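You operate a simulated robot arm through the tools that you are given. There is no shell and no other tool. Be economical: measure what you need, move in short steps, check, and stop when the job is done.

You run a simulated robot arm. Do the job below in one go: nothing can be reset, and whatever is moved stays where it is left.

TASK
Turn the can in the tester plus to plus and test it again.
Fine: it tests at a safe 12 V; switch off whenever the clamp moves, and at the end; the can ends clamped; leave the dial.

It is judged by the outcome, as a careful person would: the job done as asked, and still so three seconds after it is handed in. It fails if anything else is knocked over, pushed out of place, dropped, spilled or broken.

THE ROBOT
A 6-joint arm with a two-finger parallel gripper, fixed in place. Base frame: the origin is at the foot of the arm, x ahead of it, y to its left, z up; the work surface is at about z = 0. Units: m, degrees, N and s.
With the tool pointing down near the work surface it reaches from about 0.14 to 0.58 m from the base axis. Its first joint turns from -66.0 to 66.0 degrees. Payload 2.1 kg.
The tool frame sits at the grasp point between the pads (the TCP): z along the fingers, y along the line on which they close. The tips reach 0.03 m beyond it. Largest opening 0.094 m; finger width 0.028, thickness 0.01; the body of the gripper, 0.05 by 0.096 m, starts 0.055 m behind the TCP.
Orientation is that of the tool frame in the base frame, as a unit quaternion [w, x, y, z]. With the fingers straight down and closing along the base's y, the tool's x points along the base's -x, its y along +y and its z along -z.

THE INTERFACE
- The arm moves only by the tool nudge_tool. Its argument "series" is a list of rows, each an object of numbers (a shift or turn left out is 0, a gripper value left out holds the last): "wx", "wy", "wz": the turn, a rotation vector about the base's x, y, z in rad; "dx", "dy", "dz": the shift along the base's x, y, z in m; "claw": the finger opening in m, from 0 to 0.094. In form: [{"wx": .., "wy": .., "wz": .., "dx": .., "dy": .., "dz": .., "claw": ..}, ...]. A call has 1 to 8 rows; each row shifts and turns the commanded pose from where the row before left it. A row lasts 0.2 s, in which the tool goes at most 0.05 m and 8.6 degrees; a call with a longer step from one row to the next is refused whole, and so is a gripper value outside its range. Where a pose cannot be reached the arm comes as near as it can. A force on the tool above 40 N (or 10 N above the force at the start of the call, whichever is more), or a blocked arm, ends the call early, and 0.2 s more pass. Each finger travels about 0.072 m/s and halts on what it meets, pressing with about 33 N; the grip force reading is that of the motor and also rises with nothing between the fingers. The clock runs only during rows and for 0.2 s after the last one: add rows that do not move to give the fingers time. The reply holds the time, the measured pose of the TCP, the force on the tool along the base axes, the opening and the grip force, in the units named above and with some noise, with the torque about the TCP (base axes, N m) and any sound that the robot's microphone picked up, and new pictures: "show" is both (left out), scene, wrist or none.
- Cameras (640 x 400 px; columns grow to the right, rows downward): "scene" is fixed at [0.0686, -0.3804, 0.486]; the picture's right is [0.65, -0.76, 0.00], its down [-0.42, -0.36, -0.83] and it looks along [0.63, 0.54, -0.56] (base axes); focal length 214 px, centre (320, 200). "wrist" rides on the gripper at [0.076, 0.014, -0.103] in the tool frame; the picture's right is [-0.18, 0.98, 0.00], its down [-0.75, -0.14, -0.64] and it looks along [-0.63, -0.12, 0.77] (tool axes); focal length 243 px, centre (320, 200). There is no depth. A picture from a camera that has moved, and an enlarged one, comes with that camera's place and axes in the base frame and with its lens.
- close_up(camera, box): a new picture of the part [left, top, right, bottom] of that camera's present view, enlarged. It takes no simulated time.
- job_done(): hands the job in; it is judged then, once.

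Go step by step. Nothing tells you positions but the pictures and the camera data: compare them with the known pose of the tool, close in by small moves and look again before you grip or let go. The budget is 120 turns and 200 pictures, counting those below and the enlarged ones. Unless the task says otherwise, let go and move clear before handing in, and close with one line.

The tools are called after ">>>" as a command line: name --argument value ..., lists and objects as JSON in quotes. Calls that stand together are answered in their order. nudge_tool: Moves the arm, as the interface text tells. Its arguments: {"type":"object","properties":{"series":{"type":"array"},"show":{"type":"string","enum":["both","scene","wrist","none"]}},"required":["series"]} The other tools are called the same way: close_up (camera, box) takes an enlarged picture of a part of a camera's view; job_done () hands the job in.

At the start:

```text
t: 0.0
tool_pos: [0.3482, -0.1109, 0.4301]
tool_rot: [0.002, 0.0, 1.0, -0.001]
force: [-0.7, -0.1, -0.3]
ft_torque: [0.01, -0.03, 0.0]
finger_gap: 0.0938
gripper_force: 0.1
```

scene: 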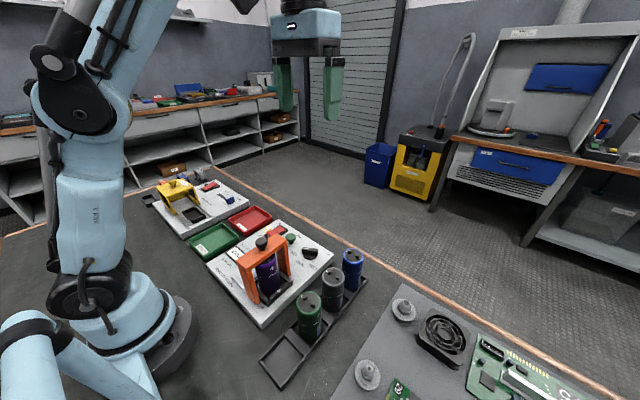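
wrist: 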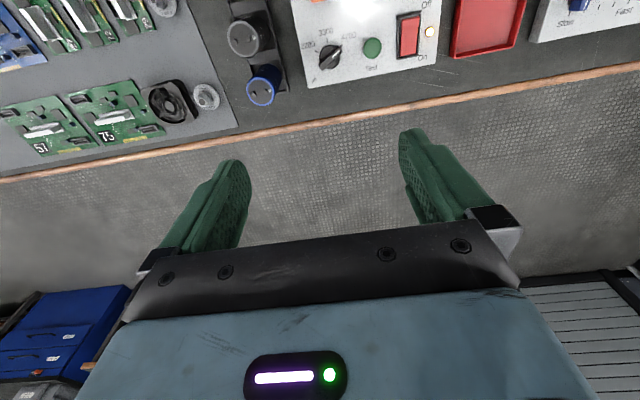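

I see a tester with an orange clamp holding a purple can, plus a rack of cans beside it. I'll zoom in on the tester first.

>>> close_up --camera "scene" --box '[200, 210, 360, 330]'

>>> close_up --camera "wrist" --box '[200, 0, 480, 120]'

>>> close_up --camera "scene" --box '[140, 160, 280, 260]'

```text
3.33 times, centred on (280, 270) of scene
camera zoom: at [0.0686, -0.3804, 0.486], right [0.65, -0.76, 0.0], down [-0.42, -0.36, -0.83], along [0.63, 0.54, -0.56], focal length 715 px, centre (453, -33)
```

zoom: 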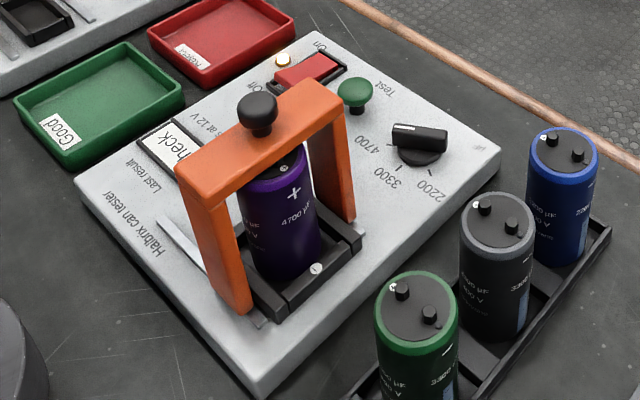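

```text
2.29 times, centred on (340, 60) of wrist
camera zoom: at [0.2735, -0.0959, 0.5322], right [0.18, 0.98, 0.0], down [0.75, -0.14, 0.64], along [0.63, -0.12, -0.77], focal length 555 px, centre (274, 520)
```

zoom: 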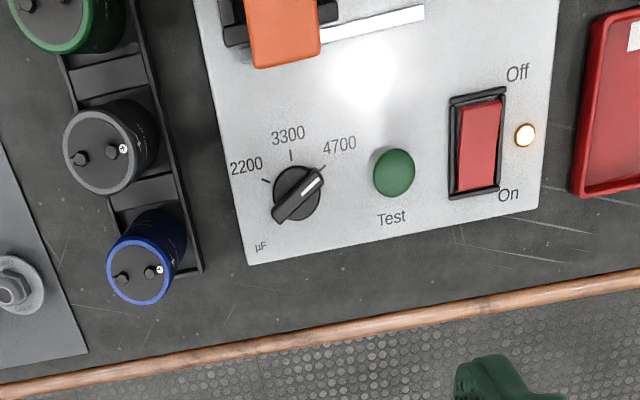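

```text
4.00 times, centred on (210, 210) of scene
camera zoom: at [0.0686, -0.3804, 0.486], right [0.65, -0.76, 0.0], down [-0.42, -0.36, -0.83], along [0.63, 0.54, -0.56], focal length 858 px, centre (760, 160)
```

zoom: 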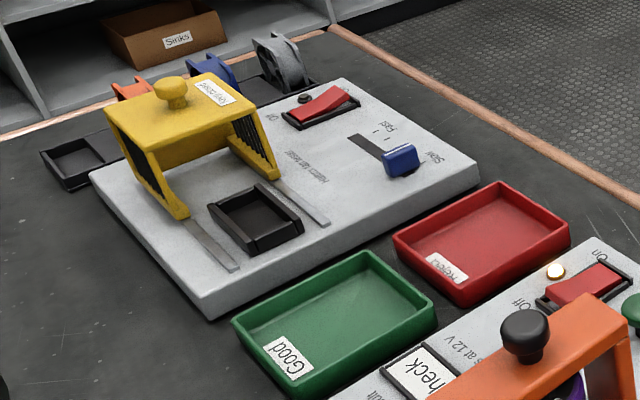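

The tester is on (lamp lit) and reads "Check". The clamp slides in slots along y, and the rocker is near (0.36, 0.045). I'll pull back so the wrist camera looks down on the tester.

>>> nudge_tool --series '[{"dx": -0.04}, {"dx": -0.04}, {"dx": -0.04}, {"dx": -0.02}, {}]'

```text
t: 1.2
tool_pos: [0.2084, -0.1099, 0.4303]
tool_rot: [0.001, 0.0, 1.0, -0.001]
force: [-0.7, 0.0, -0.4]
ft_torque: [0.0, 0.02, 0.0]
finger_gap: 0.0939
gripper_force: 0.2
camera wrist: at [0.1336, -0.0958, 0.5336], right [0.18, 0.98, 0.0], down [0.75, -0.14, 0.64], along [0.63, -0.12, -0.77], focal length 243 px, centre (320, 200)
```

scene: 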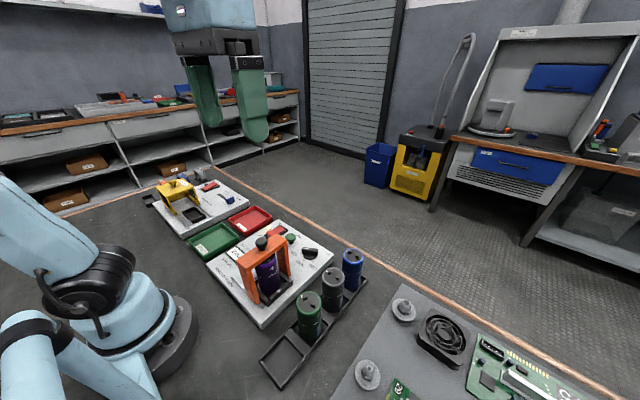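
wrist: 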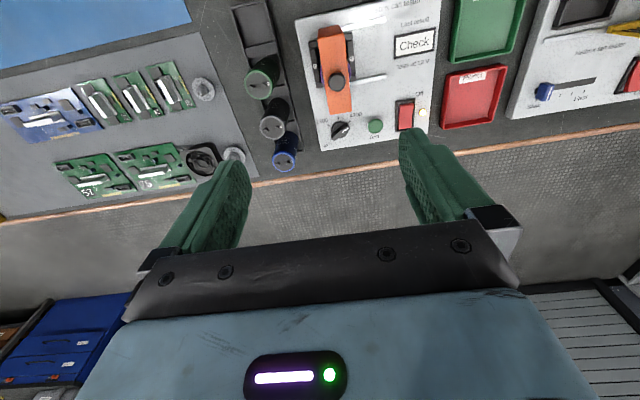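

>>> close_up --camera "wrist" --box '[285, 0, 455, 155]'

>>> close_up --camera "scene" --box '[225, 225, 305, 310]'

```text
2.58 times, centred on (370, 78) of wrist
camera zoom: at [0.1336, -0.0958, 0.5336], right [0.18, 0.98, 0.0], down [0.75, -0.14, 0.64], along [0.63, -0.12, -0.77], focal length 626 px, centre (191, 516)
```

zoom: 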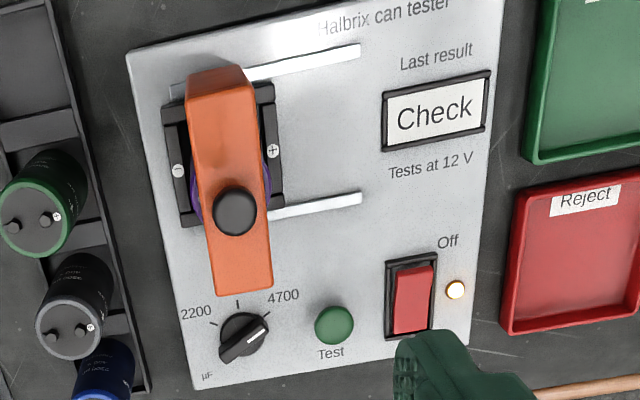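

```text
4.71 times, centred on (265, 268) of scene
camera zoom: at [0.0686, -0.3804, 0.486], right [0.65, -0.76, 0.0], down [-0.42, -0.36, -0.83], along [0.63, 0.54, -0.56], focal length 1009 px, centre (579, -118)
```

zoom: 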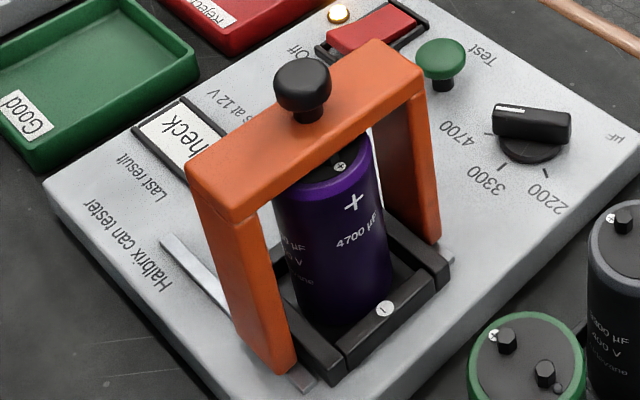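

The nest is marked "+" on its +y side and "−" on its −y side, and the can's plus faces the "−", so it needs half a turn. The dial is on 4700, which matches the can. First I'll switch off by pressing the rocker's −x end, near (0.337, 0.041).

>>> nudge_tool --series '[{"dx": 0.03, "dy": 0.035, "claw": 0.0}, {"dx": 0.03, "dy": 0.035}, {"dx": 0.03, "dy": 0.035}, {"dx": 0.03, "dy": 0.035, "dz": -0.01}, {"dx": 0.007, "dy": 0.011, "dz": -0.045}, {"dz": -0.05}, {"dz": -0.05}, {"dz": -0.05}]' --show "none"

>>> nudge_tool --series '[{"dz": -0.05}, {"dz": -0.04}, {}]'

```text
t: 3.0
tool_pos: [0.337, 0.039, 0.2231]
tool_rot: [0.0, 0.0, 1.0, -0.001]
force: [0.0, 1.2, -0.8]
ft_torque: [0.01, 0.02, -0.02]
finger_gap: 0.0001
gripper_force: 32.4
```

```text
t: 3.8
tool_pos: [0.3326, 0.0417, 0.1343]
tool_rot: [0.002, 0.0, 1.0, -0.001]
force: [-0.9, -0.4, -0.3]
ft_torque: [0.01, 0.0, -0.02]
finger_gap: 0.0
gripper_force: 33.1
camera wrist: at [0.2579, 0.0554, 0.2361], right [0.18, 0.98, 0.0], down [0.75, -0.14, 0.64], along [0.63, -0.12, -0.77], focal length 243 px, centre (320, 200)
```

scene: 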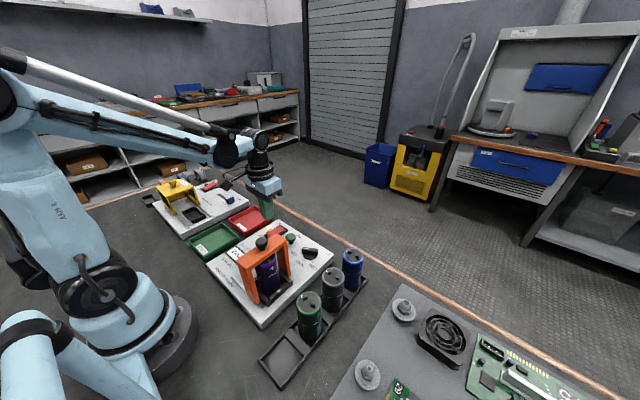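
wrist: 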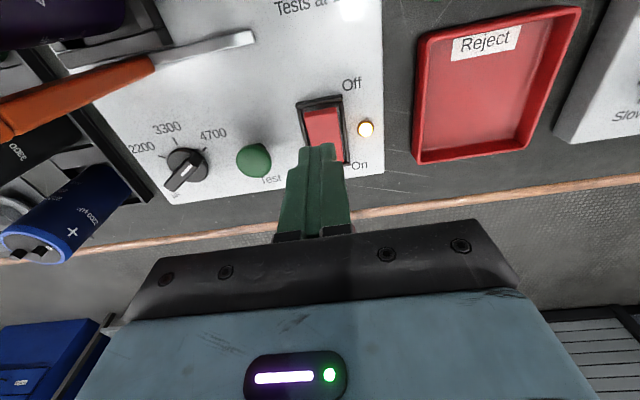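

I'm above the rocker and lined up with its Off end. I'll come down in small steps.

>>> nudge_tool --series '[{"dz": -0.04}, {"dz": -0.01}, {"dz": -0.005}, {"dz": -0.005}, {}]'

```text
t: 5.0
tool_pos: [0.335, 0.0416, 0.0754]
tool_rot: [0.001, 0.001, 1.0, -0.001]
force: [0.4, 0.5, 0.2]
ft_torque: [0.0, 0.01, 0.0]
finger_gap: 0.0
gripper_force: 33.0
camera wrist: at [0.2603, 0.0557, 0.1773], right [0.18, 0.98, 0.0], down [0.75, -0.14, 0.64], along [0.63, -0.12, -0.77], focal length 243 px, centre (320, 200)
```

scene: 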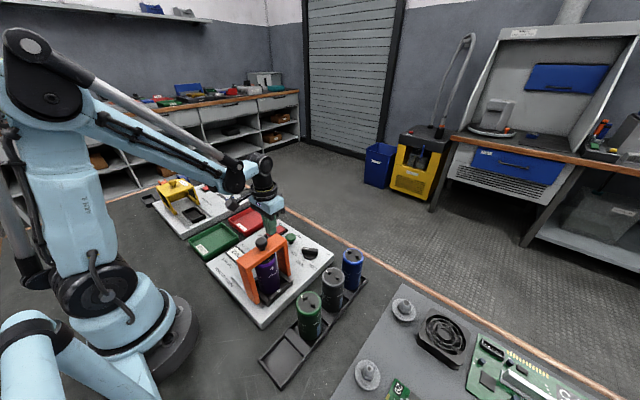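
wrist: 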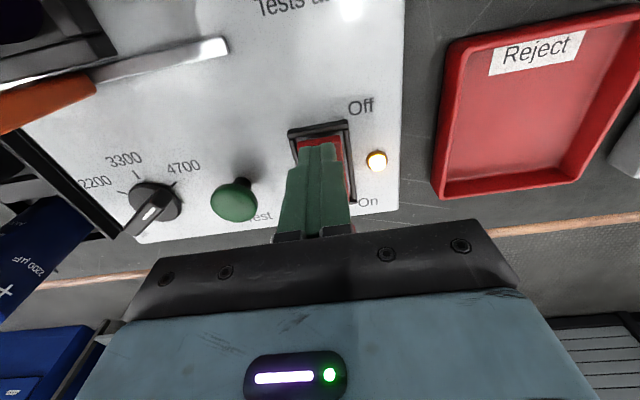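

No contact yet, so I'll keep lowering.

>>> nudge_tool --series '[{"dz": -0.004}, {"dz": -0.004}, {"dz": -0.003}, {}]' --show "wrist"

```text
t: 5.5
tool_pos: [0.3351, 0.043, 0.0724]
tool_rot: [-0.001, 0.0, 1.0, -0.001]
force: [-1.3, 1.5, 11.7]
ft_torque: [0.0, -0.12, -0.03]
finger_gap: 0.0
gripper_force: 32.9
heard: click
stopped in row 2: the force on the tool passed its limit at 75 N (the readings are from after the stop); the commanded pose is now the measured one
camera wrist: at [0.2598, 0.0555, 0.1746], right [0.18, 0.98, 0.0], down [0.76, -0.14, 0.64], along [0.63, -0.12, -0.77], focal length 243 px, centre (320, 200)
```

wrist: 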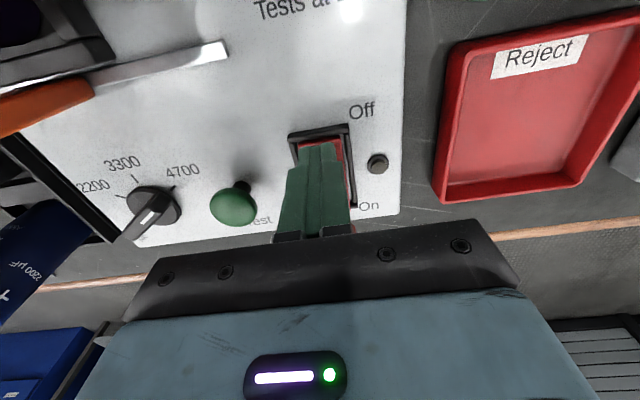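

A click, and the lamp is out. I'll lift, open, and go above the clamp knob at about (0.227, −0.090).

>>> nudge_tool --series '[{"dz": 0.05}, {"dz": 0.05}, {"dz": 0.05}, {"dz": 0.04, "dy": -0.02, "dx": -0.01}, {"dx": -0.03, "dy": -0.035}, {"dx": -0.03, "dy": -0.035, "claw": 0.07}, {"dx": -0.03, "dy": -0.035}, {"dx": -0.008, "dy": -0.008}]'

```text
t: 7.3
tool_pos: [0.2277, -0.0918, 0.261]
tool_rot: [-0.002, -0.001, 1.0, -0.001]
force: [0.4, -0.2, 0.0]
ft_torque: [0.0, 0.0, -0.02]
finger_gap: 0.0701
gripper_force: 0.2
camera wrist: at [0.1534, -0.0781, 0.3637], right [0.18, 0.98, 0.0], down [0.76, -0.14, 0.64], along [0.63, -0.12, -0.77], focal length 243 px, centre (320, 200)
```

scene: 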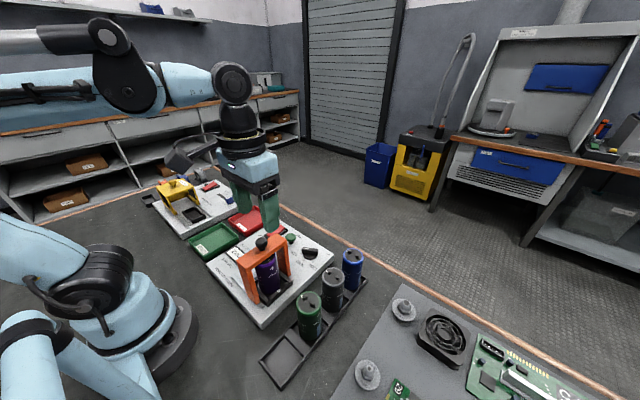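
wrist: 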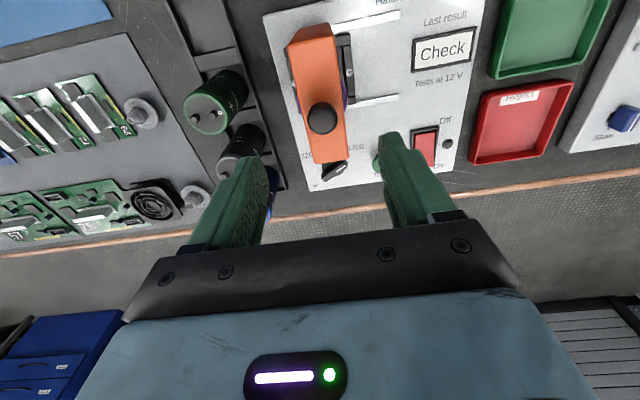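

The knob checks out at (0.226, −0.091, 0.172), directly below the tool. I'll descend and check before gripping.

>>> nudge_tool --series '[{"dz": -0.035}, {"dz": -0.03}, {"dz": -0.006}, {}]'

>>> close_up --camera "scene" --box '[220, 180, 320, 310]'

```text
t: 8.3
tool_pos: [0.2268, -0.0918, 0.1896]
tool_rot: [-0.002, 0.0, 1.0, -0.001]
force: [-0.3, -0.6, 0.3]
ft_torque: [-0.02, 0.0, -0.02]
finger_gap: 0.0698
gripper_force: 0.0
camera wrist: at [0.1528, -0.0773, 0.2929], right [0.18, 0.98, 0.0], down [0.76, -0.14, 0.64], along [0.63, -0.12, -0.77], focal length 243 px, centre (320, 200)
```

scene: 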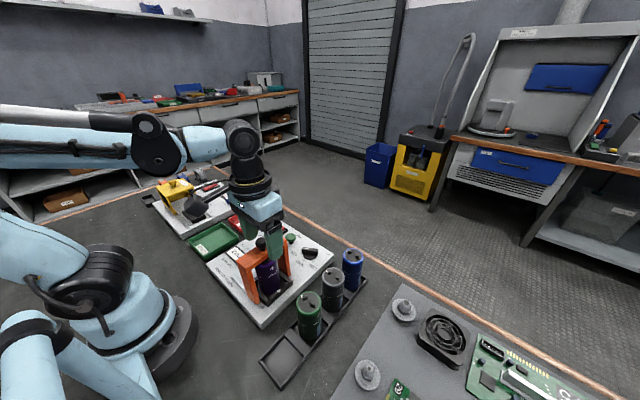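
wrist: 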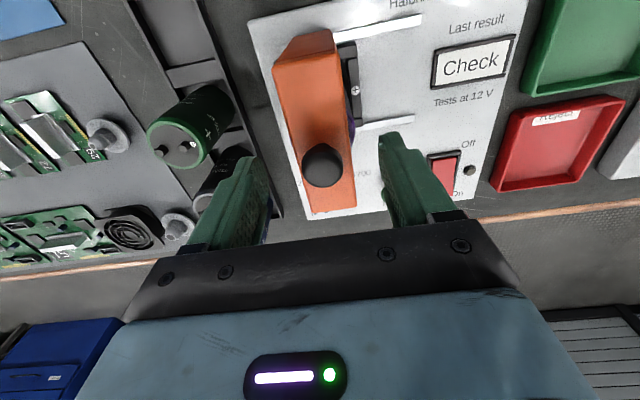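

```text
3.08 times, centred on (270, 245) of scene
camera zoom: at [0.0686, -0.3804, 0.486], right [0.65, -0.76, 0.0], down [-0.42, -0.36, -0.83], along [0.63, 0.54, -0.56], focal length 660 px, centre (474, 62)
```

zoom: 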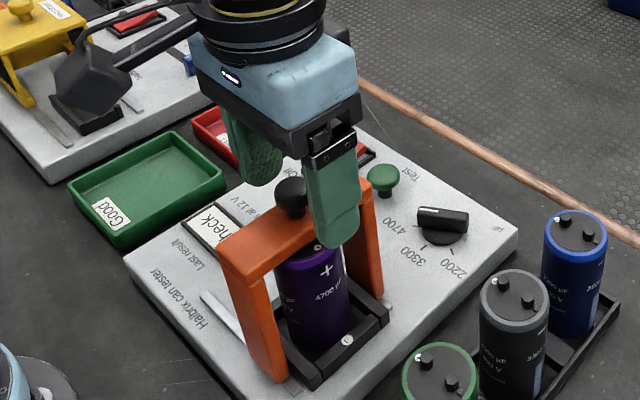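

The knob sits between the pads, so I'll grip it.

>>> nudge_tool --series '[{"claw": 0.035}, {"claw": 0.015}, {"claw": 0.015}, {}]'

```text
t: 9.3
tool_pos: [0.2274, -0.0898, 0.1903]
tool_rot: [-0.001, 0.0, 1.0, 0.003]
force: [0.4, 27.5, -0.7]
ft_torque: [0.15, 0.43, 0.0]
finger_gap: 0.0234
gripper_force: 45.1
camera wrist: at [0.1528, -0.0765, 0.293], right [0.18, 0.98, 0.0], down [0.76, -0.14, 0.64], along [0.63, -0.11, -0.77], focal length 243 px, centre (320, 200)
```

scene: 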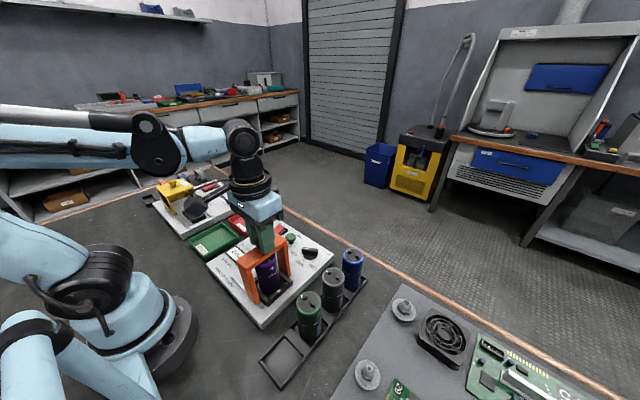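
wrist: 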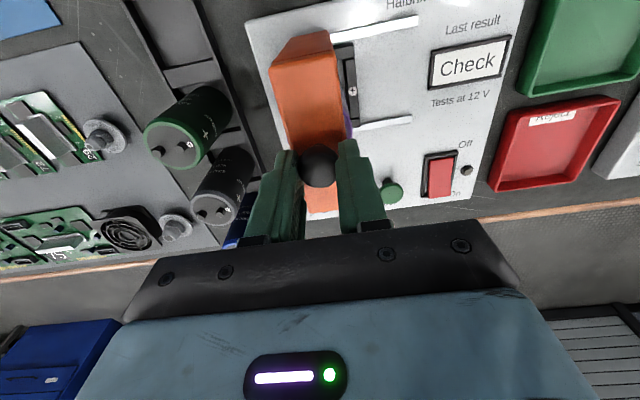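

I have the knob with a slight y offset. I'll slide the clamp along +y in small steps, which also relieves that.

>>> nudge_tool --series '[{"dy": 0.004}, {"dy": 0.006}, {"dy": 0.01}, {"dy": 0.01}, {}]'

```text
t: 10.2
tool_pos: [0.2281, -0.0683, 0.1904]
tool_rot: [0.0, -0.001, 1.0, -0.001]
force: [1.0, 1.7, -2.3]
ft_torque: [0.37, 0.0, 0.06]
finger_gap: 0.0236
gripper_force: 44.9
stopped in row 4: the force on the tool passed its limit at 41 N (the readings are from after the stop); the commanded pose is now the measured one
camera wrist: at [0.1519, -0.0529, 0.2928], right [0.18, 0.98, 0.0], down [0.75, -0.14, 0.64], along [0.63, -0.12, -0.76], focal length 243 px, centre (320, 200)
```

scene: 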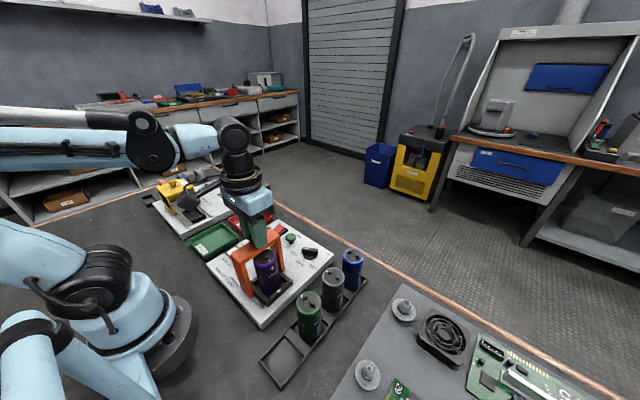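
wrist: 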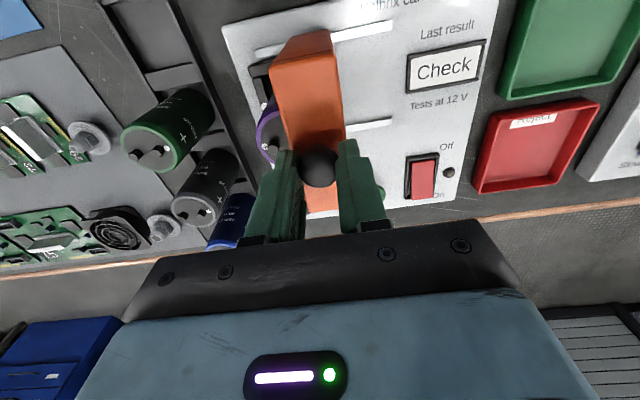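

The clamp slides and the can stays in the nest. The force limit tripped on speed, so I'll continue more gently.

>>> nudge_tool --series '[{"dy": 0.004}, {"dy": 0.006}, {"dy": 0.006}, {"dy": 0.006}, {"dy": 0.006}, {"dy": 0.006}, {"dy": 0.004}, {}]'

```text
t: 12.0
tool_pos: [0.2273, -0.0297, 0.1907]
tool_rot: [0.003, 0.0, 1.0, -0.001]
force: [11.3, -0.8, 27.8]
ft_torque: [0.03, -0.79, -0.01]
finger_gap: 0.0235
gripper_force: 44.5
camera wrist: at [0.1515, -0.0154, 0.2923], right [0.18, 0.98, 0.0], down [0.75, -0.14, 0.65], along [0.64, -0.12, -0.76], focal length 243 px, centre (320, 200)
```

scene: 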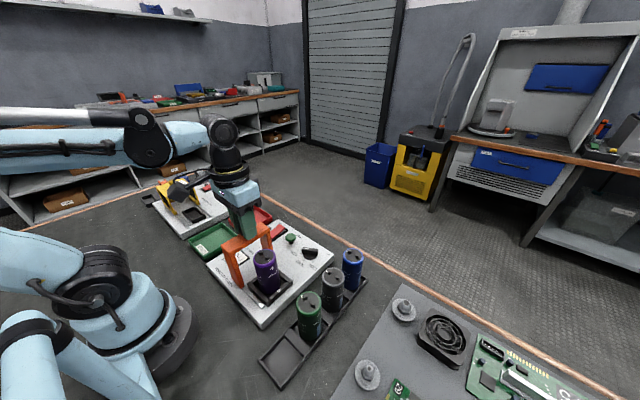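
wrist: 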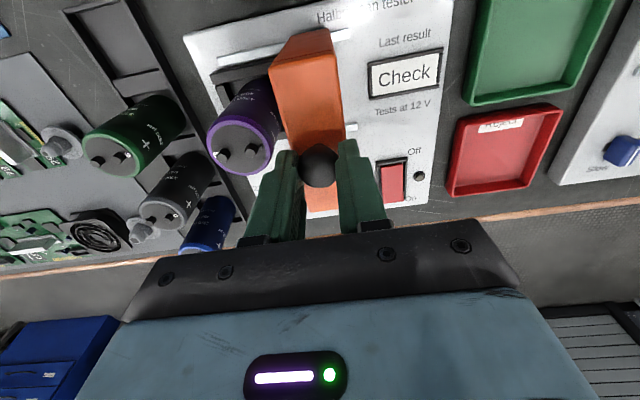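

The clamp is nearly clear of the can. I'll go a little further, easing upward a touch to take off the downward load.

>>> nudge_tool --series '[{"dz": 0.0015}, {"dy": 0.004}, {"dy": 0.004}, {"dy": 0.004}, {"dy": 0.003}, {}]'

>>> close_up --camera "scene" --box '[200, 200, 320, 320]'

```text
t: 13.0
tool_pos: [0.2262, -0.0234, 0.1898]
tool_rot: [0.001, 0.001, 1.0, -0.008]
force: [0.7, -3.6, -1.1]
ft_torque: [0.26, 0.24, 0.05]
finger_gap: 0.0235
gripper_force: 45.3
stopped in row 4: the force on the tool passed its limit at 48 N (the readings are from after the stop); the commanded pose is now the measured one
camera wrist: at [0.152, -0.0072, 0.2925], right [0.19, 0.98, -0.02], down [0.75, -0.13, 0.65], along [0.63, -0.13, -0.76], focal length 243 px, centre (320, 200)
```

scene: 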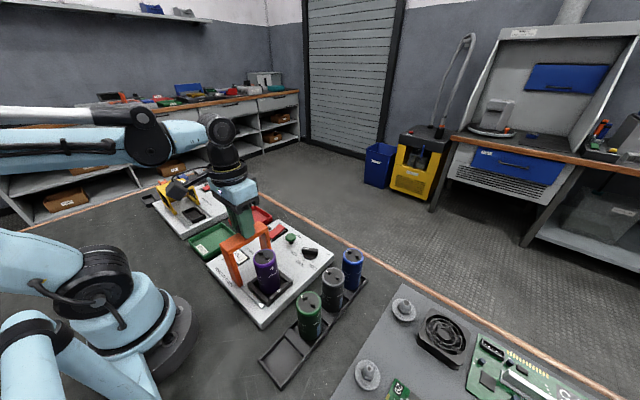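
wrist: 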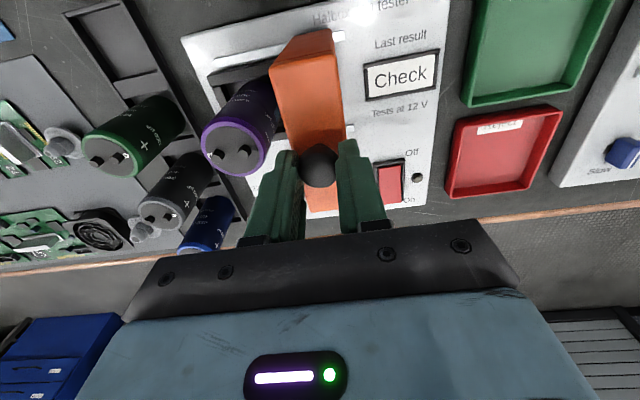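

```text
3.33 times, centred on (260, 260) of scene
camera zoom: at [0.0686, -0.3804, 0.486], right [0.65, -0.76, 0.0], down [-0.42, -0.36, -0.83], along [0.63, 0.54, -0.56], focal length 715 px, centre (520, 0)
```

zoom: 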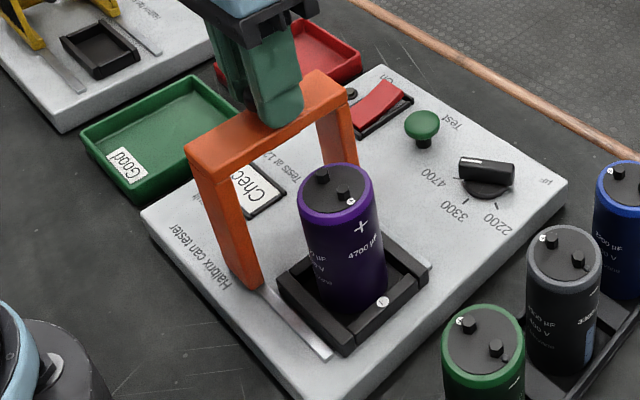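

The clamp is at its stop and clear of the can. I'll release, rise, and turn the tool 90° so the fingers close along x.

>>> nudge_tool --series '[{"claw": 0.06}, {"claw": 0.06}, {}, {"dz": 0.04}, {"dz": 0.04}, {"wz": 0.1428, "dz": 0.02}, {"wz": 0.1428}, {"wz": 0.1428}]' --show "scene"

>>> nudge_tool --series '[{"wz": 0.1428, "dy": -0.01}, {"wz": 0.1428, "dy": -0.015}, {"wz": 0.1428, "dy": -0.015}, {"wz": 0.1428, "dy": -0.015}, {"wz": 0.1428, "dy": -0.01}, {"wz": 0.1428}, {"wz": 0.1428, "claw": 0.094}, {"wz": 0.1428}]'

```text
t: 14.8
tool_pos: [0.2262, -0.0227, 0.2896]
tool_rot: [0.004, -0.212, 0.977, -0.009]
force: [-0.9, -0.1, 0.6]
ft_torque: [-0.02, 0.0, 0.02]
finger_gap: 0.06
gripper_force: 0.0
```

scene: 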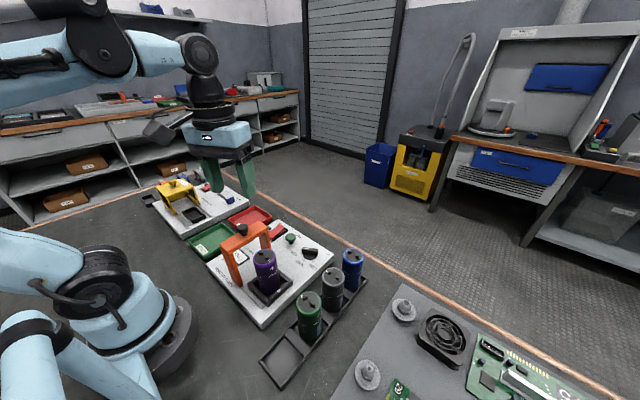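

```text
t: 16.6
tool_pos: [0.2267, -0.0873, 0.29]
tool_rot: [0.006, -0.707, 0.707, -0.006]
force: [0.7, 0.0, -0.4]
ft_torque: [-0.03, 0.03, 0.0]
finger_gap: 0.0938
gripper_force: 0.1
camera wrist: at [0.2122, -0.1644, 0.3926], right [-0.98, 0.19, -0.02], down [0.13, 0.75, 0.65], along [0.13, 0.63, -0.76], focal length 243 px, centre (320, 200)
```

scene: 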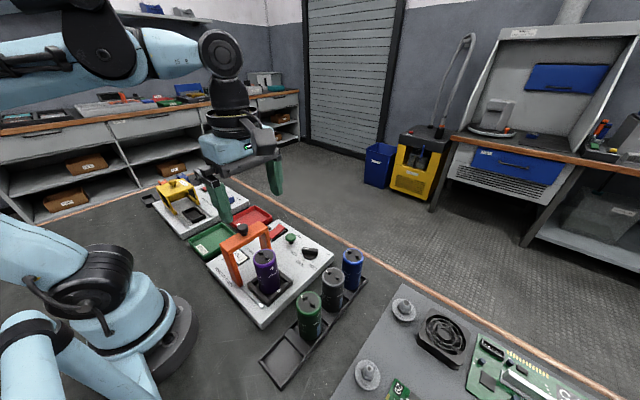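
wrist: 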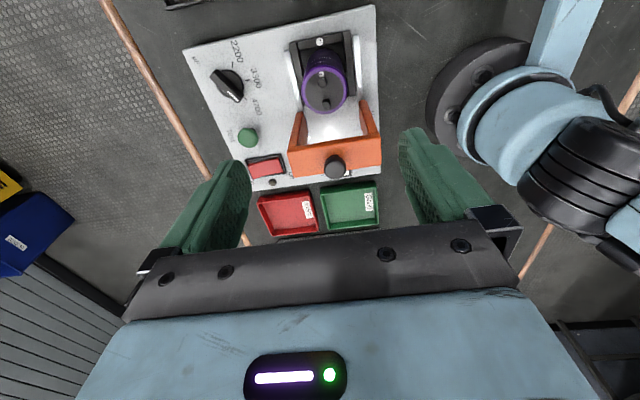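

The can axis is at about (0.226, −0.091) with its top near z 0.138. I'll trim the small tilt, shift y, and descend around it.

>>> nudge_tool --series '[{"wy": 0.017, "dy": -0.004}, {"dz": -0.045}, {"dz": -0.045}, {"dz": -0.02}, {}]'

>>> close_up --camera "scene" --box '[200, 200, 320, 320]'

```text
t: 17.8
tool_pos: [0.2254, -0.0932, 0.1791]
tool_rot: [0.0, -0.706, 0.709, 0.0]
force: [-0.3, 0.5, 0.6]
ft_torque: [-0.01, -0.04, 0.0]
finger_gap: 0.094
gripper_force: 0.1
camera wrist: at [0.2125, -0.1692, 0.2825], right [-0.98, 0.19, 0.0], down [0.14, 0.75, 0.64], along [0.12, 0.63, -0.77], focal length 243 px, centre (320, 200)
```

scene: 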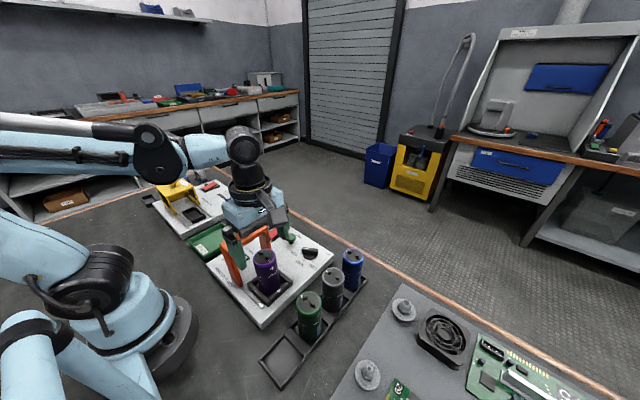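
wrist: 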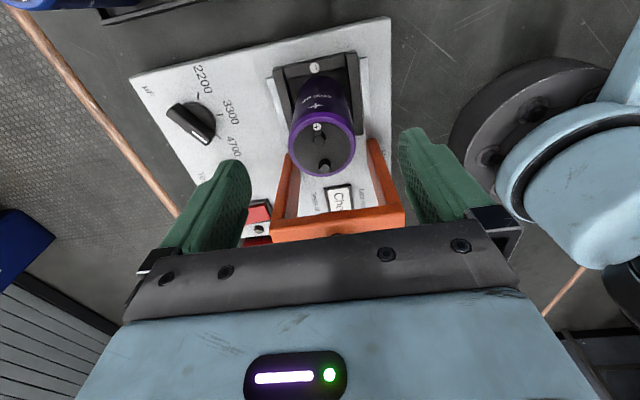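

```text
3.33 times, centred on (260, 260) of scene
camera zoom: at [0.0686, -0.3804, 0.486], right [0.65, -0.76, 0.0], down [-0.42, -0.36, -0.83], along [0.63, 0.54, -0.56], focal length 715 px, centre (520, 0)
```

zoom: 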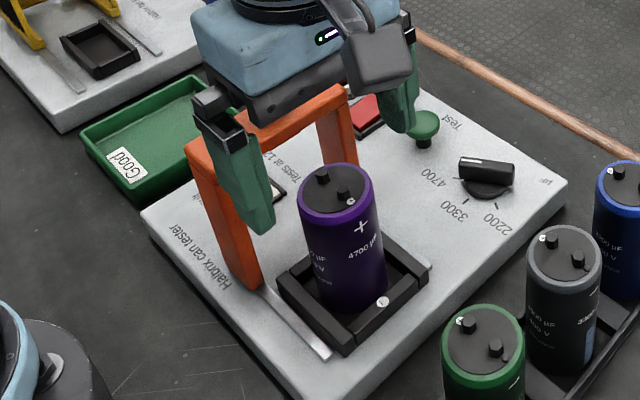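

Alignment checks out in both cameras. I'll descend to the can's mid-height and grip.

>>> nudge_tool --series '[{"dz": -0.04}, {"dz": -0.032}, {}, {"claw": 0.06}, {"claw": 0.04}, {"claw": 0.04}, {}]'

```text
t: 19.4
tool_pos: [0.2255, -0.0936, 0.1117]
tool_rot: [0.0, -0.706, 0.708, 0.001]
force: [-0.3, -0.7, 0.4]
ft_torque: [0.03, -0.03, 0.0]
finger_gap: 0.0482
gripper_force: 32.8
camera wrist: at [0.2126, -0.169, 0.2142], right [-0.98, 0.19, 0.0], down [0.14, 0.75, 0.64], along [0.12, 0.63, -0.77], focal length 243 px, centre (320, 200)
```

scene: 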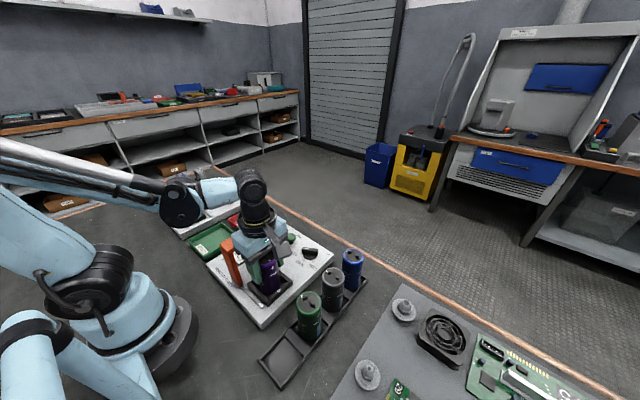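
wrist: 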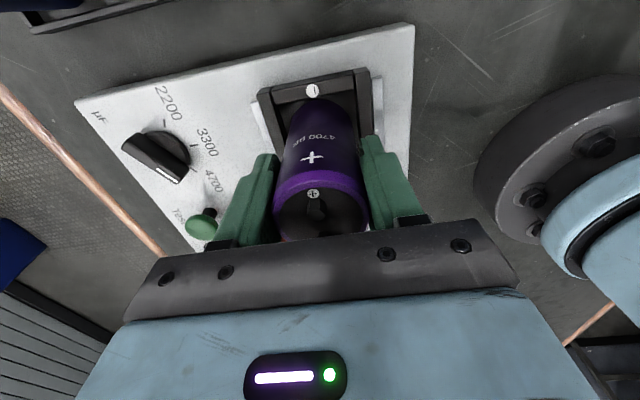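

The can is gripped (0.048 m). I'll lift it 0.07 m, clear of the nest and clamp, and start turning it back the other way.

>>> nudge_tool --series '[{"dz": 0.01}, {"dz": 0.02}, {"dz": 0.02}, {"dz": 0.02}, {}, {"wz": -0.1428}, {"wz": -0.1428}, {"wz": -0.1428}]'

>>> nudge_tool --series '[{"wz": -0.1428}, {"wz": -0.1428}, {"wz": -0.1428}, {"wz": -0.1428}, {"wz": -0.1428}, {"wz": -0.1428}, {"wz": -0.1428}, {"wz": -0.1428}]'

```text
t: 21.2
tool_pos: [0.2259, -0.094, 0.1785]
tool_rot: [0.001, -0.539, 0.843, 0.001]
force: [-0.3, -0.3, -1.7]
ft_torque: [0.03, 0.0, 0.0]
finger_gap: 0.0482
gripper_force: 33.1
camera wrist: at [0.1827, -0.1568, 0.2811], right [-0.81, 0.58, 0.0], down [0.44, 0.62, 0.64], along [0.37, 0.52, -0.77], focal length 243 px, centre (320, 200)
```

scene: 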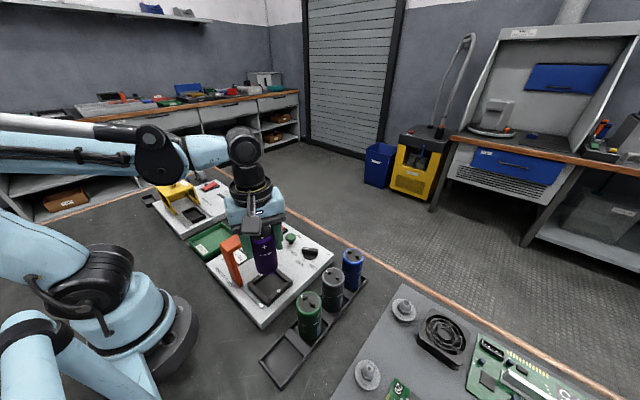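
wrist: 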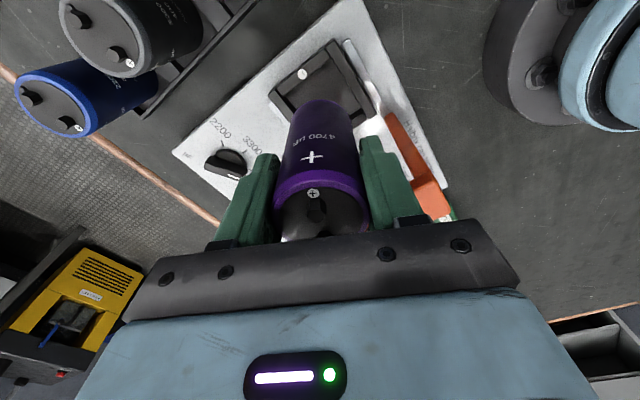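

```text
t: 23.0
tool_pos: [0.2266, -0.0923, 0.1796]
tool_rot: [0.001, 0.003, 1.0, 0.0]
force: [0.1, -0.2, -2.5]
ft_torque: [-0.02, 0.0, 0.01]
finger_gap: 0.048
gripper_force: 33.1
camera wrist: at [0.1521, -0.0775, 0.2808], right [0.19, 0.98, 0.0], down [0.75, -0.15, 0.64], along [0.63, -0.12, -0.77], focal length 243 px, centre (320, 200)
```

scene: 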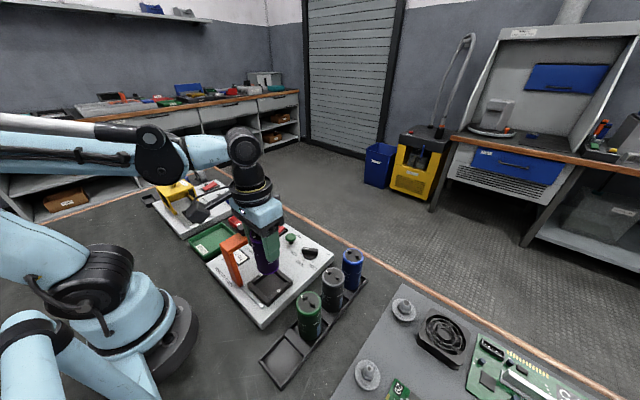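
wrist: 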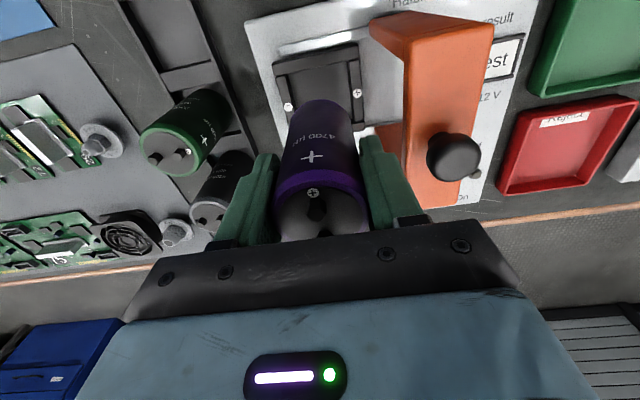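

The can's plus faces the camera side. Another 90° puts it toward +y, the nest's "+".

>>> nudge_tool --series '[{"wz": -0.1428}, {"wz": -0.1428}, {"wz": -0.1428}, {"wz": -0.1428}, {"wz": -0.1428}, {"wz": -0.1428}, {"wz": -0.1428}, {"wz": -0.1428}]' --show "none"

>>> nudge_tool --series '[{"wz": -0.1428}, {"wz": -0.1428}, {"wz": -0.1428}, {}, {}]'

>>> close_up --camera "scene" --box '[200, 200, 320, 320]'

```text
t: 24.8
tool_pos: [0.2271, -0.0917, 0.1781]
tool_rot: [0.001, 0.543, 0.84, -0.001]
force: [-0.7, -0.2, -2.4]
ft_torque: [0.01, -0.02, -0.01]
finger_gap: 0.0478
gripper_force: 32.4
```

```text
t: 26.0
tool_pos: [0.2283, -0.0929, 0.1787]
tool_rot: [0.0, 0.708, 0.706, -0.001]
force: [0.2, -1.0, -3.5]
ft_torque: [0.03, -0.03, -0.01]
finger_gap: 0.0478
gripper_force: 33.1
camera wrist: at [0.2436, -0.0166, 0.2806], right [0.98, -0.19, 0.0], down [-0.14, -0.75, 0.64], along [-0.12, -0.63, -0.77], focal length 243 px, centre (320, 200)
```

scene: 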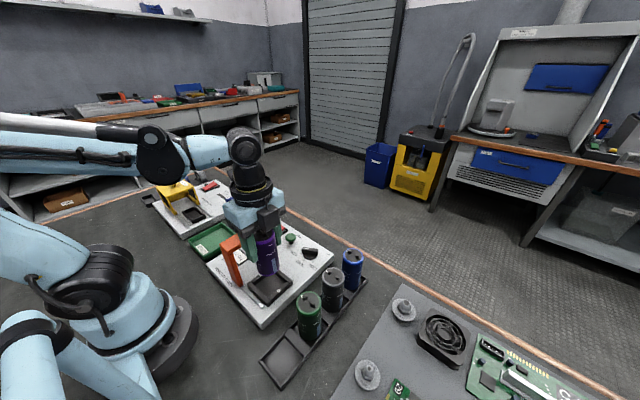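
wrist: 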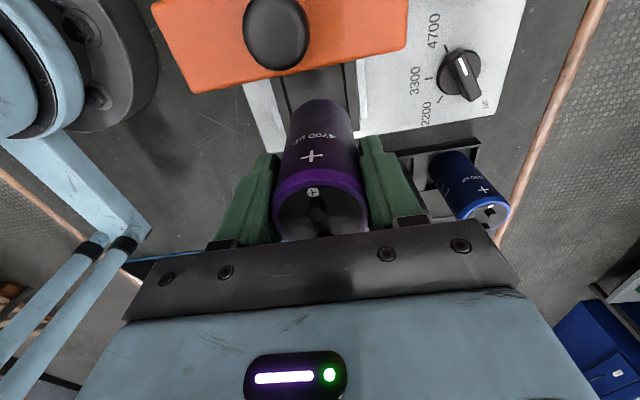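

```text
3.33 times, centred on (260, 260) of scene
camera zoom: at [0.0686, -0.3804, 0.486], right [0.65, -0.76, 0.0], down [-0.42, -0.36, -0.83], along [0.63, 0.54, -0.56], focal length 715 px, centre (520, 0)
```

zoom: 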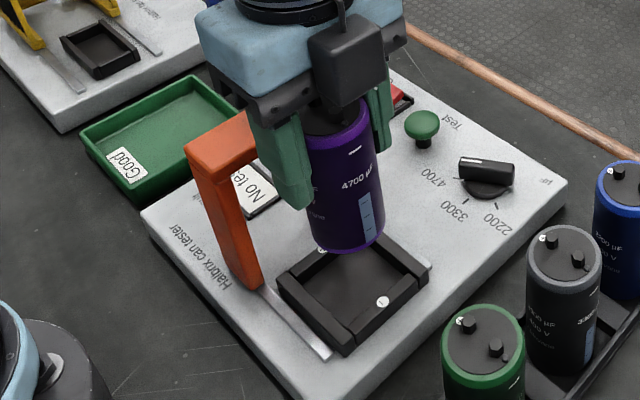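

The plus now faces +y. At lowering height, though, the wrist camera housing would come close to the clamp knob, so I'll measure how the can sits in the grip before choosing how to set it down.

>>> close_up --camera "wrist" --box '[240, 80, 400, 250]'

>>> close_up --camera "scene" --box '[230, 195, 310, 310]'

```text
2.35 times, centred on (320, 165) of wrist
camera zoom: at [0.2436, -0.0166, 0.2806], right [0.98, -0.19, 0.0], down [-0.14, -0.75, 0.64], along [-0.12, -0.63, -0.77], focal length 571 px, centre (320, 282)
```

zoom: 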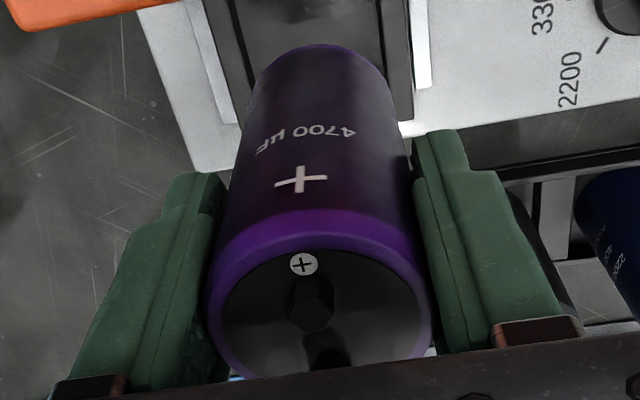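

```text
3.48 times, centred on (270, 252) of scene
camera zoom: at [0.0686, -0.3804, 0.486], right [0.65, -0.76, 0.0], down [-0.42, -0.36, -0.83], along [0.63, 0.54, -0.56], focal length 746 px, centre (494, 17)
```

zoom: 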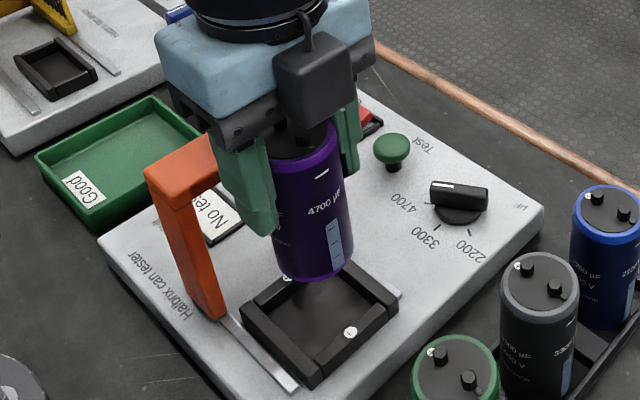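

Setting it down from here would bring the camera housing within millimetres of the knob. I'll turn back 45° instead, set the can in the nest there, and finish the turn with a second grip from the open side.

>>> nudge_tool --series '[{"wz": 0.1309}, {"wz": 0.1309}, {"wz": 0.1309}, {"wz": 0.1309}, {"wz": 0.1309}, {"wz": 0.1309, "dx": -0.0022, "dy": 0.002}, {"dz": -0.02}, {"dz": -0.01}]'

>>> close_up --camera "scene" --box '[230, 195, 310, 310]'

```text
t: 27.8
tool_pos: [0.2245, -0.0929, 0.1466]
tool_rot: [0.0, 0.384, 0.923, 0.001]
force: [0.0, 0.1, -2.2]
ft_torque: [0.04, 0.05, 0.0]
finger_gap: 0.0478
gripper_force: 32.9
camera wrist: at [0.1817, -0.0273, 0.2494], right [0.83, 0.56, 0.0], down [0.43, -0.63, 0.64], along [0.36, -0.53, -0.77], focal length 243 px, centre (320, 200)
```

scene: 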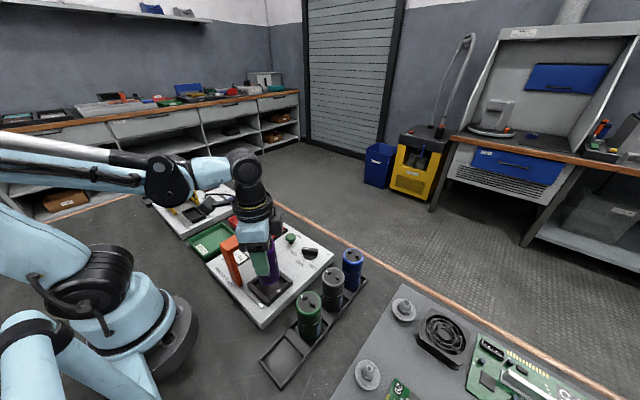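
wrist: 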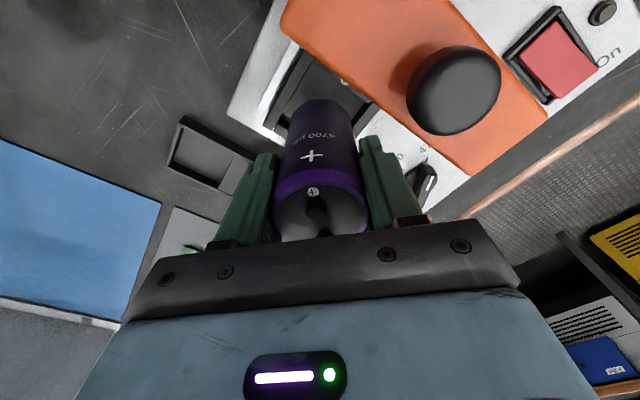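

```text
3.48 times, centred on (270, 252) of scene
camera zoom: at [0.0686, -0.3804, 0.486], right [0.65, -0.76, 0.0], down [-0.42, -0.36, -0.83], along [0.63, 0.54, -0.56], focal length 746 px, centre (494, 17)
```

zoom: 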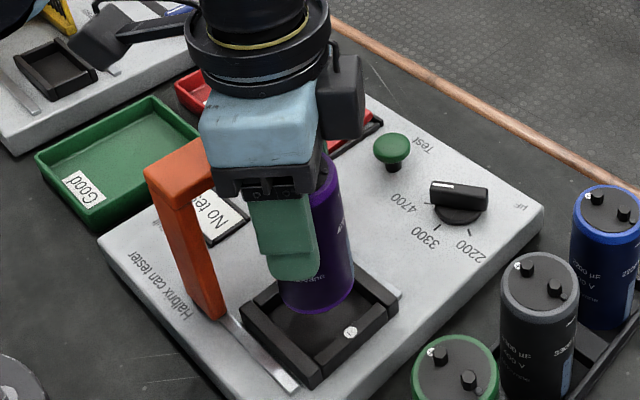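

The can's bottom lines up with the nest to within about 2 mm. I'll lower slowly and watch the force.

>>> nudge_tool --series '[{"dz": -0.01, "dy": 0.001}, {"dz": -0.005}, {"dz": -0.004}, {"dz": -0.004}, {}]'

>>> close_up --camera "scene" --box '[240, 240, 300, 310]'

```text
t: 29.0
tool_pos: [0.2243, -0.0907, 0.1248]
tool_rot: [0.001, 0.384, 0.923, 0.0]
force: [-0.2, 0.0, -2.6]
ft_torque: [0.01, -0.03, -0.01]
finger_gap: 0.0474
gripper_force: 33.1
camera wrist: at [0.182, -0.0268, 0.2271], right [0.83, 0.56, 0.0], down [0.43, -0.63, 0.64], along [0.36, -0.53, -0.77], focal length 243 px, centre (320, 200)
```

scene: 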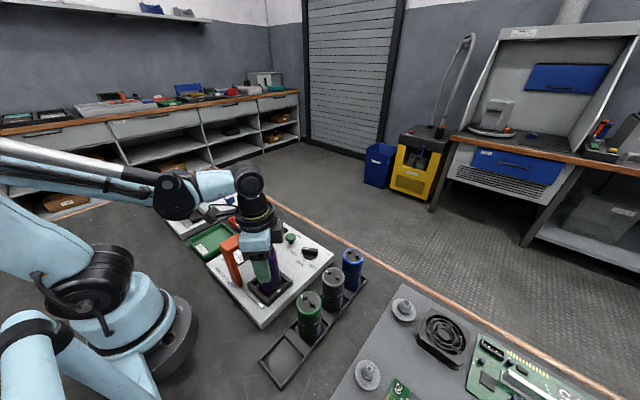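
wrist: 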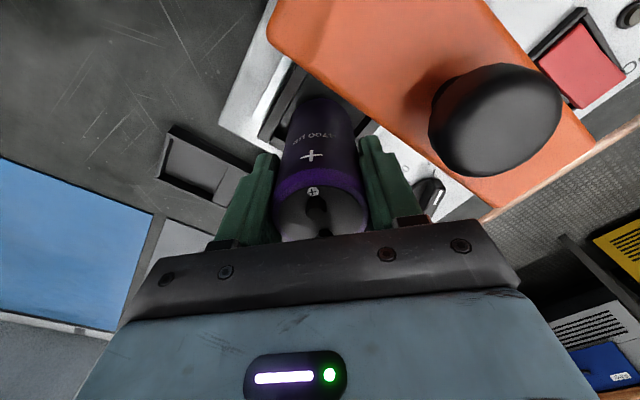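

```text
5.71 times, centred on (270, 275) of scene
camera zoom: at [0.0686, -0.3804, 0.486], right [0.65, -0.76, 0.0], down [-0.42, -0.36, -0.83], along [0.63, 0.54, -0.56], focal length 1226 px, centre (606, -229)
```

zoom: 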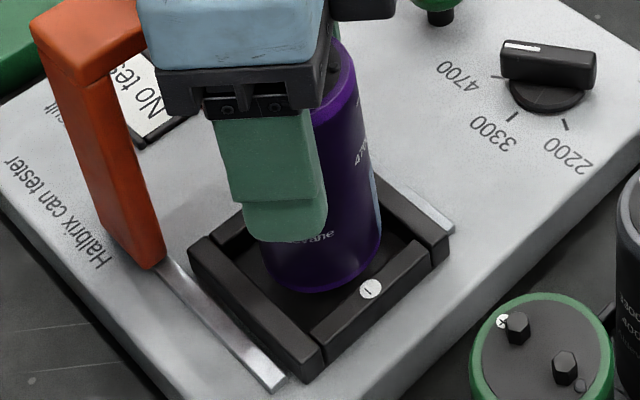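

There's no contact and the nest has room. I'll lower the last 12 mm.

>>> nudge_tool --series '[{"dz": -0.004}, {"dz": -0.004}, {"dz": -0.002}, {"dz": -0.002}, {}]'

>>> close_up --camera "scene" --box '[240, 240, 300, 310]'

```text
t: 30.2
tool_pos: [0.225, -0.0898, 0.1141]
tool_rot: [0.002, 0.384, 0.923, 0.0]
force: [-0.4, -0.7, -4.1]
ft_torque: [0.02, 0.03, -0.02]
finger_gap: 0.0474
gripper_force: 33.2
camera wrist: at [0.1828, -0.0251, 0.216], right [0.83, 0.56, 0.0], down [0.43, -0.63, 0.64], along [0.36, -0.53, -0.77], focal length 243 px, centre (320, 200)
```

scene: 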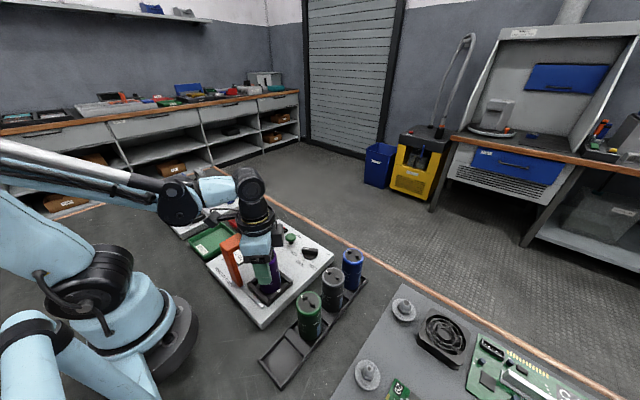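
wrist: 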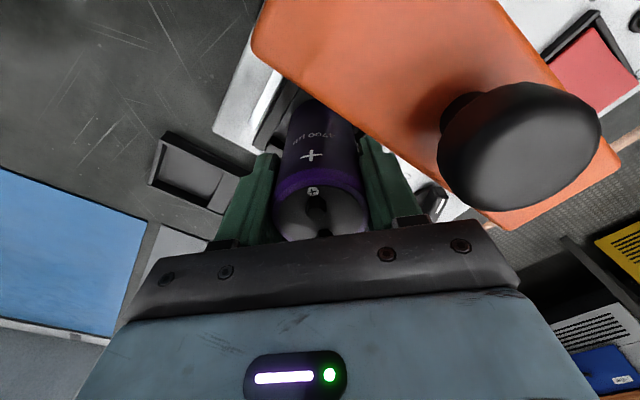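

```text
5.71 times, centred on (270, 275) of scene
camera zoom: at [0.0686, -0.3804, 0.486], right [0.65, -0.76, 0.0], down [-0.42, -0.36, -0.83], along [0.63, 0.54, -0.56], focal length 1226 px, centre (606, -229)
```

zoom: 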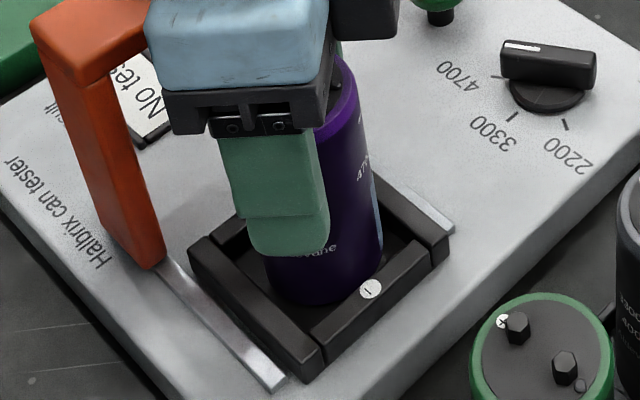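

It's nearly seated, so I'll use millimetre steps until it touches.

>>> nudge_tool --series '[{"dz": -0.001}, {"dz": -0.001}, {}]' --show "none"

```text
t: 31.0
tool_pos: [0.225, -0.0898, 0.1119]
tool_rot: [0.001, 0.384, 0.923, -0.001]
force: [-0.3, 0.2, -3.3]
ft_torque: [0.03, -0.02, -0.01]
finger_gap: 0.0472
gripper_force: 32.6
```

>>> nudge_tool --series '[{"dz": -0.001}, {"dz": -0.001}, {}]' --show "none"

```text
t: 31.8
tool_pos: [0.227, -0.0902, 0.1099]
tool_rot: [0.003, 0.384, 0.923, -0.001]
force: [7.0, -7.3, 30.6]
ft_torque: [-0.29, 0.12, 0.09]
finger_gap: 0.047
gripper_force: 33.2
```

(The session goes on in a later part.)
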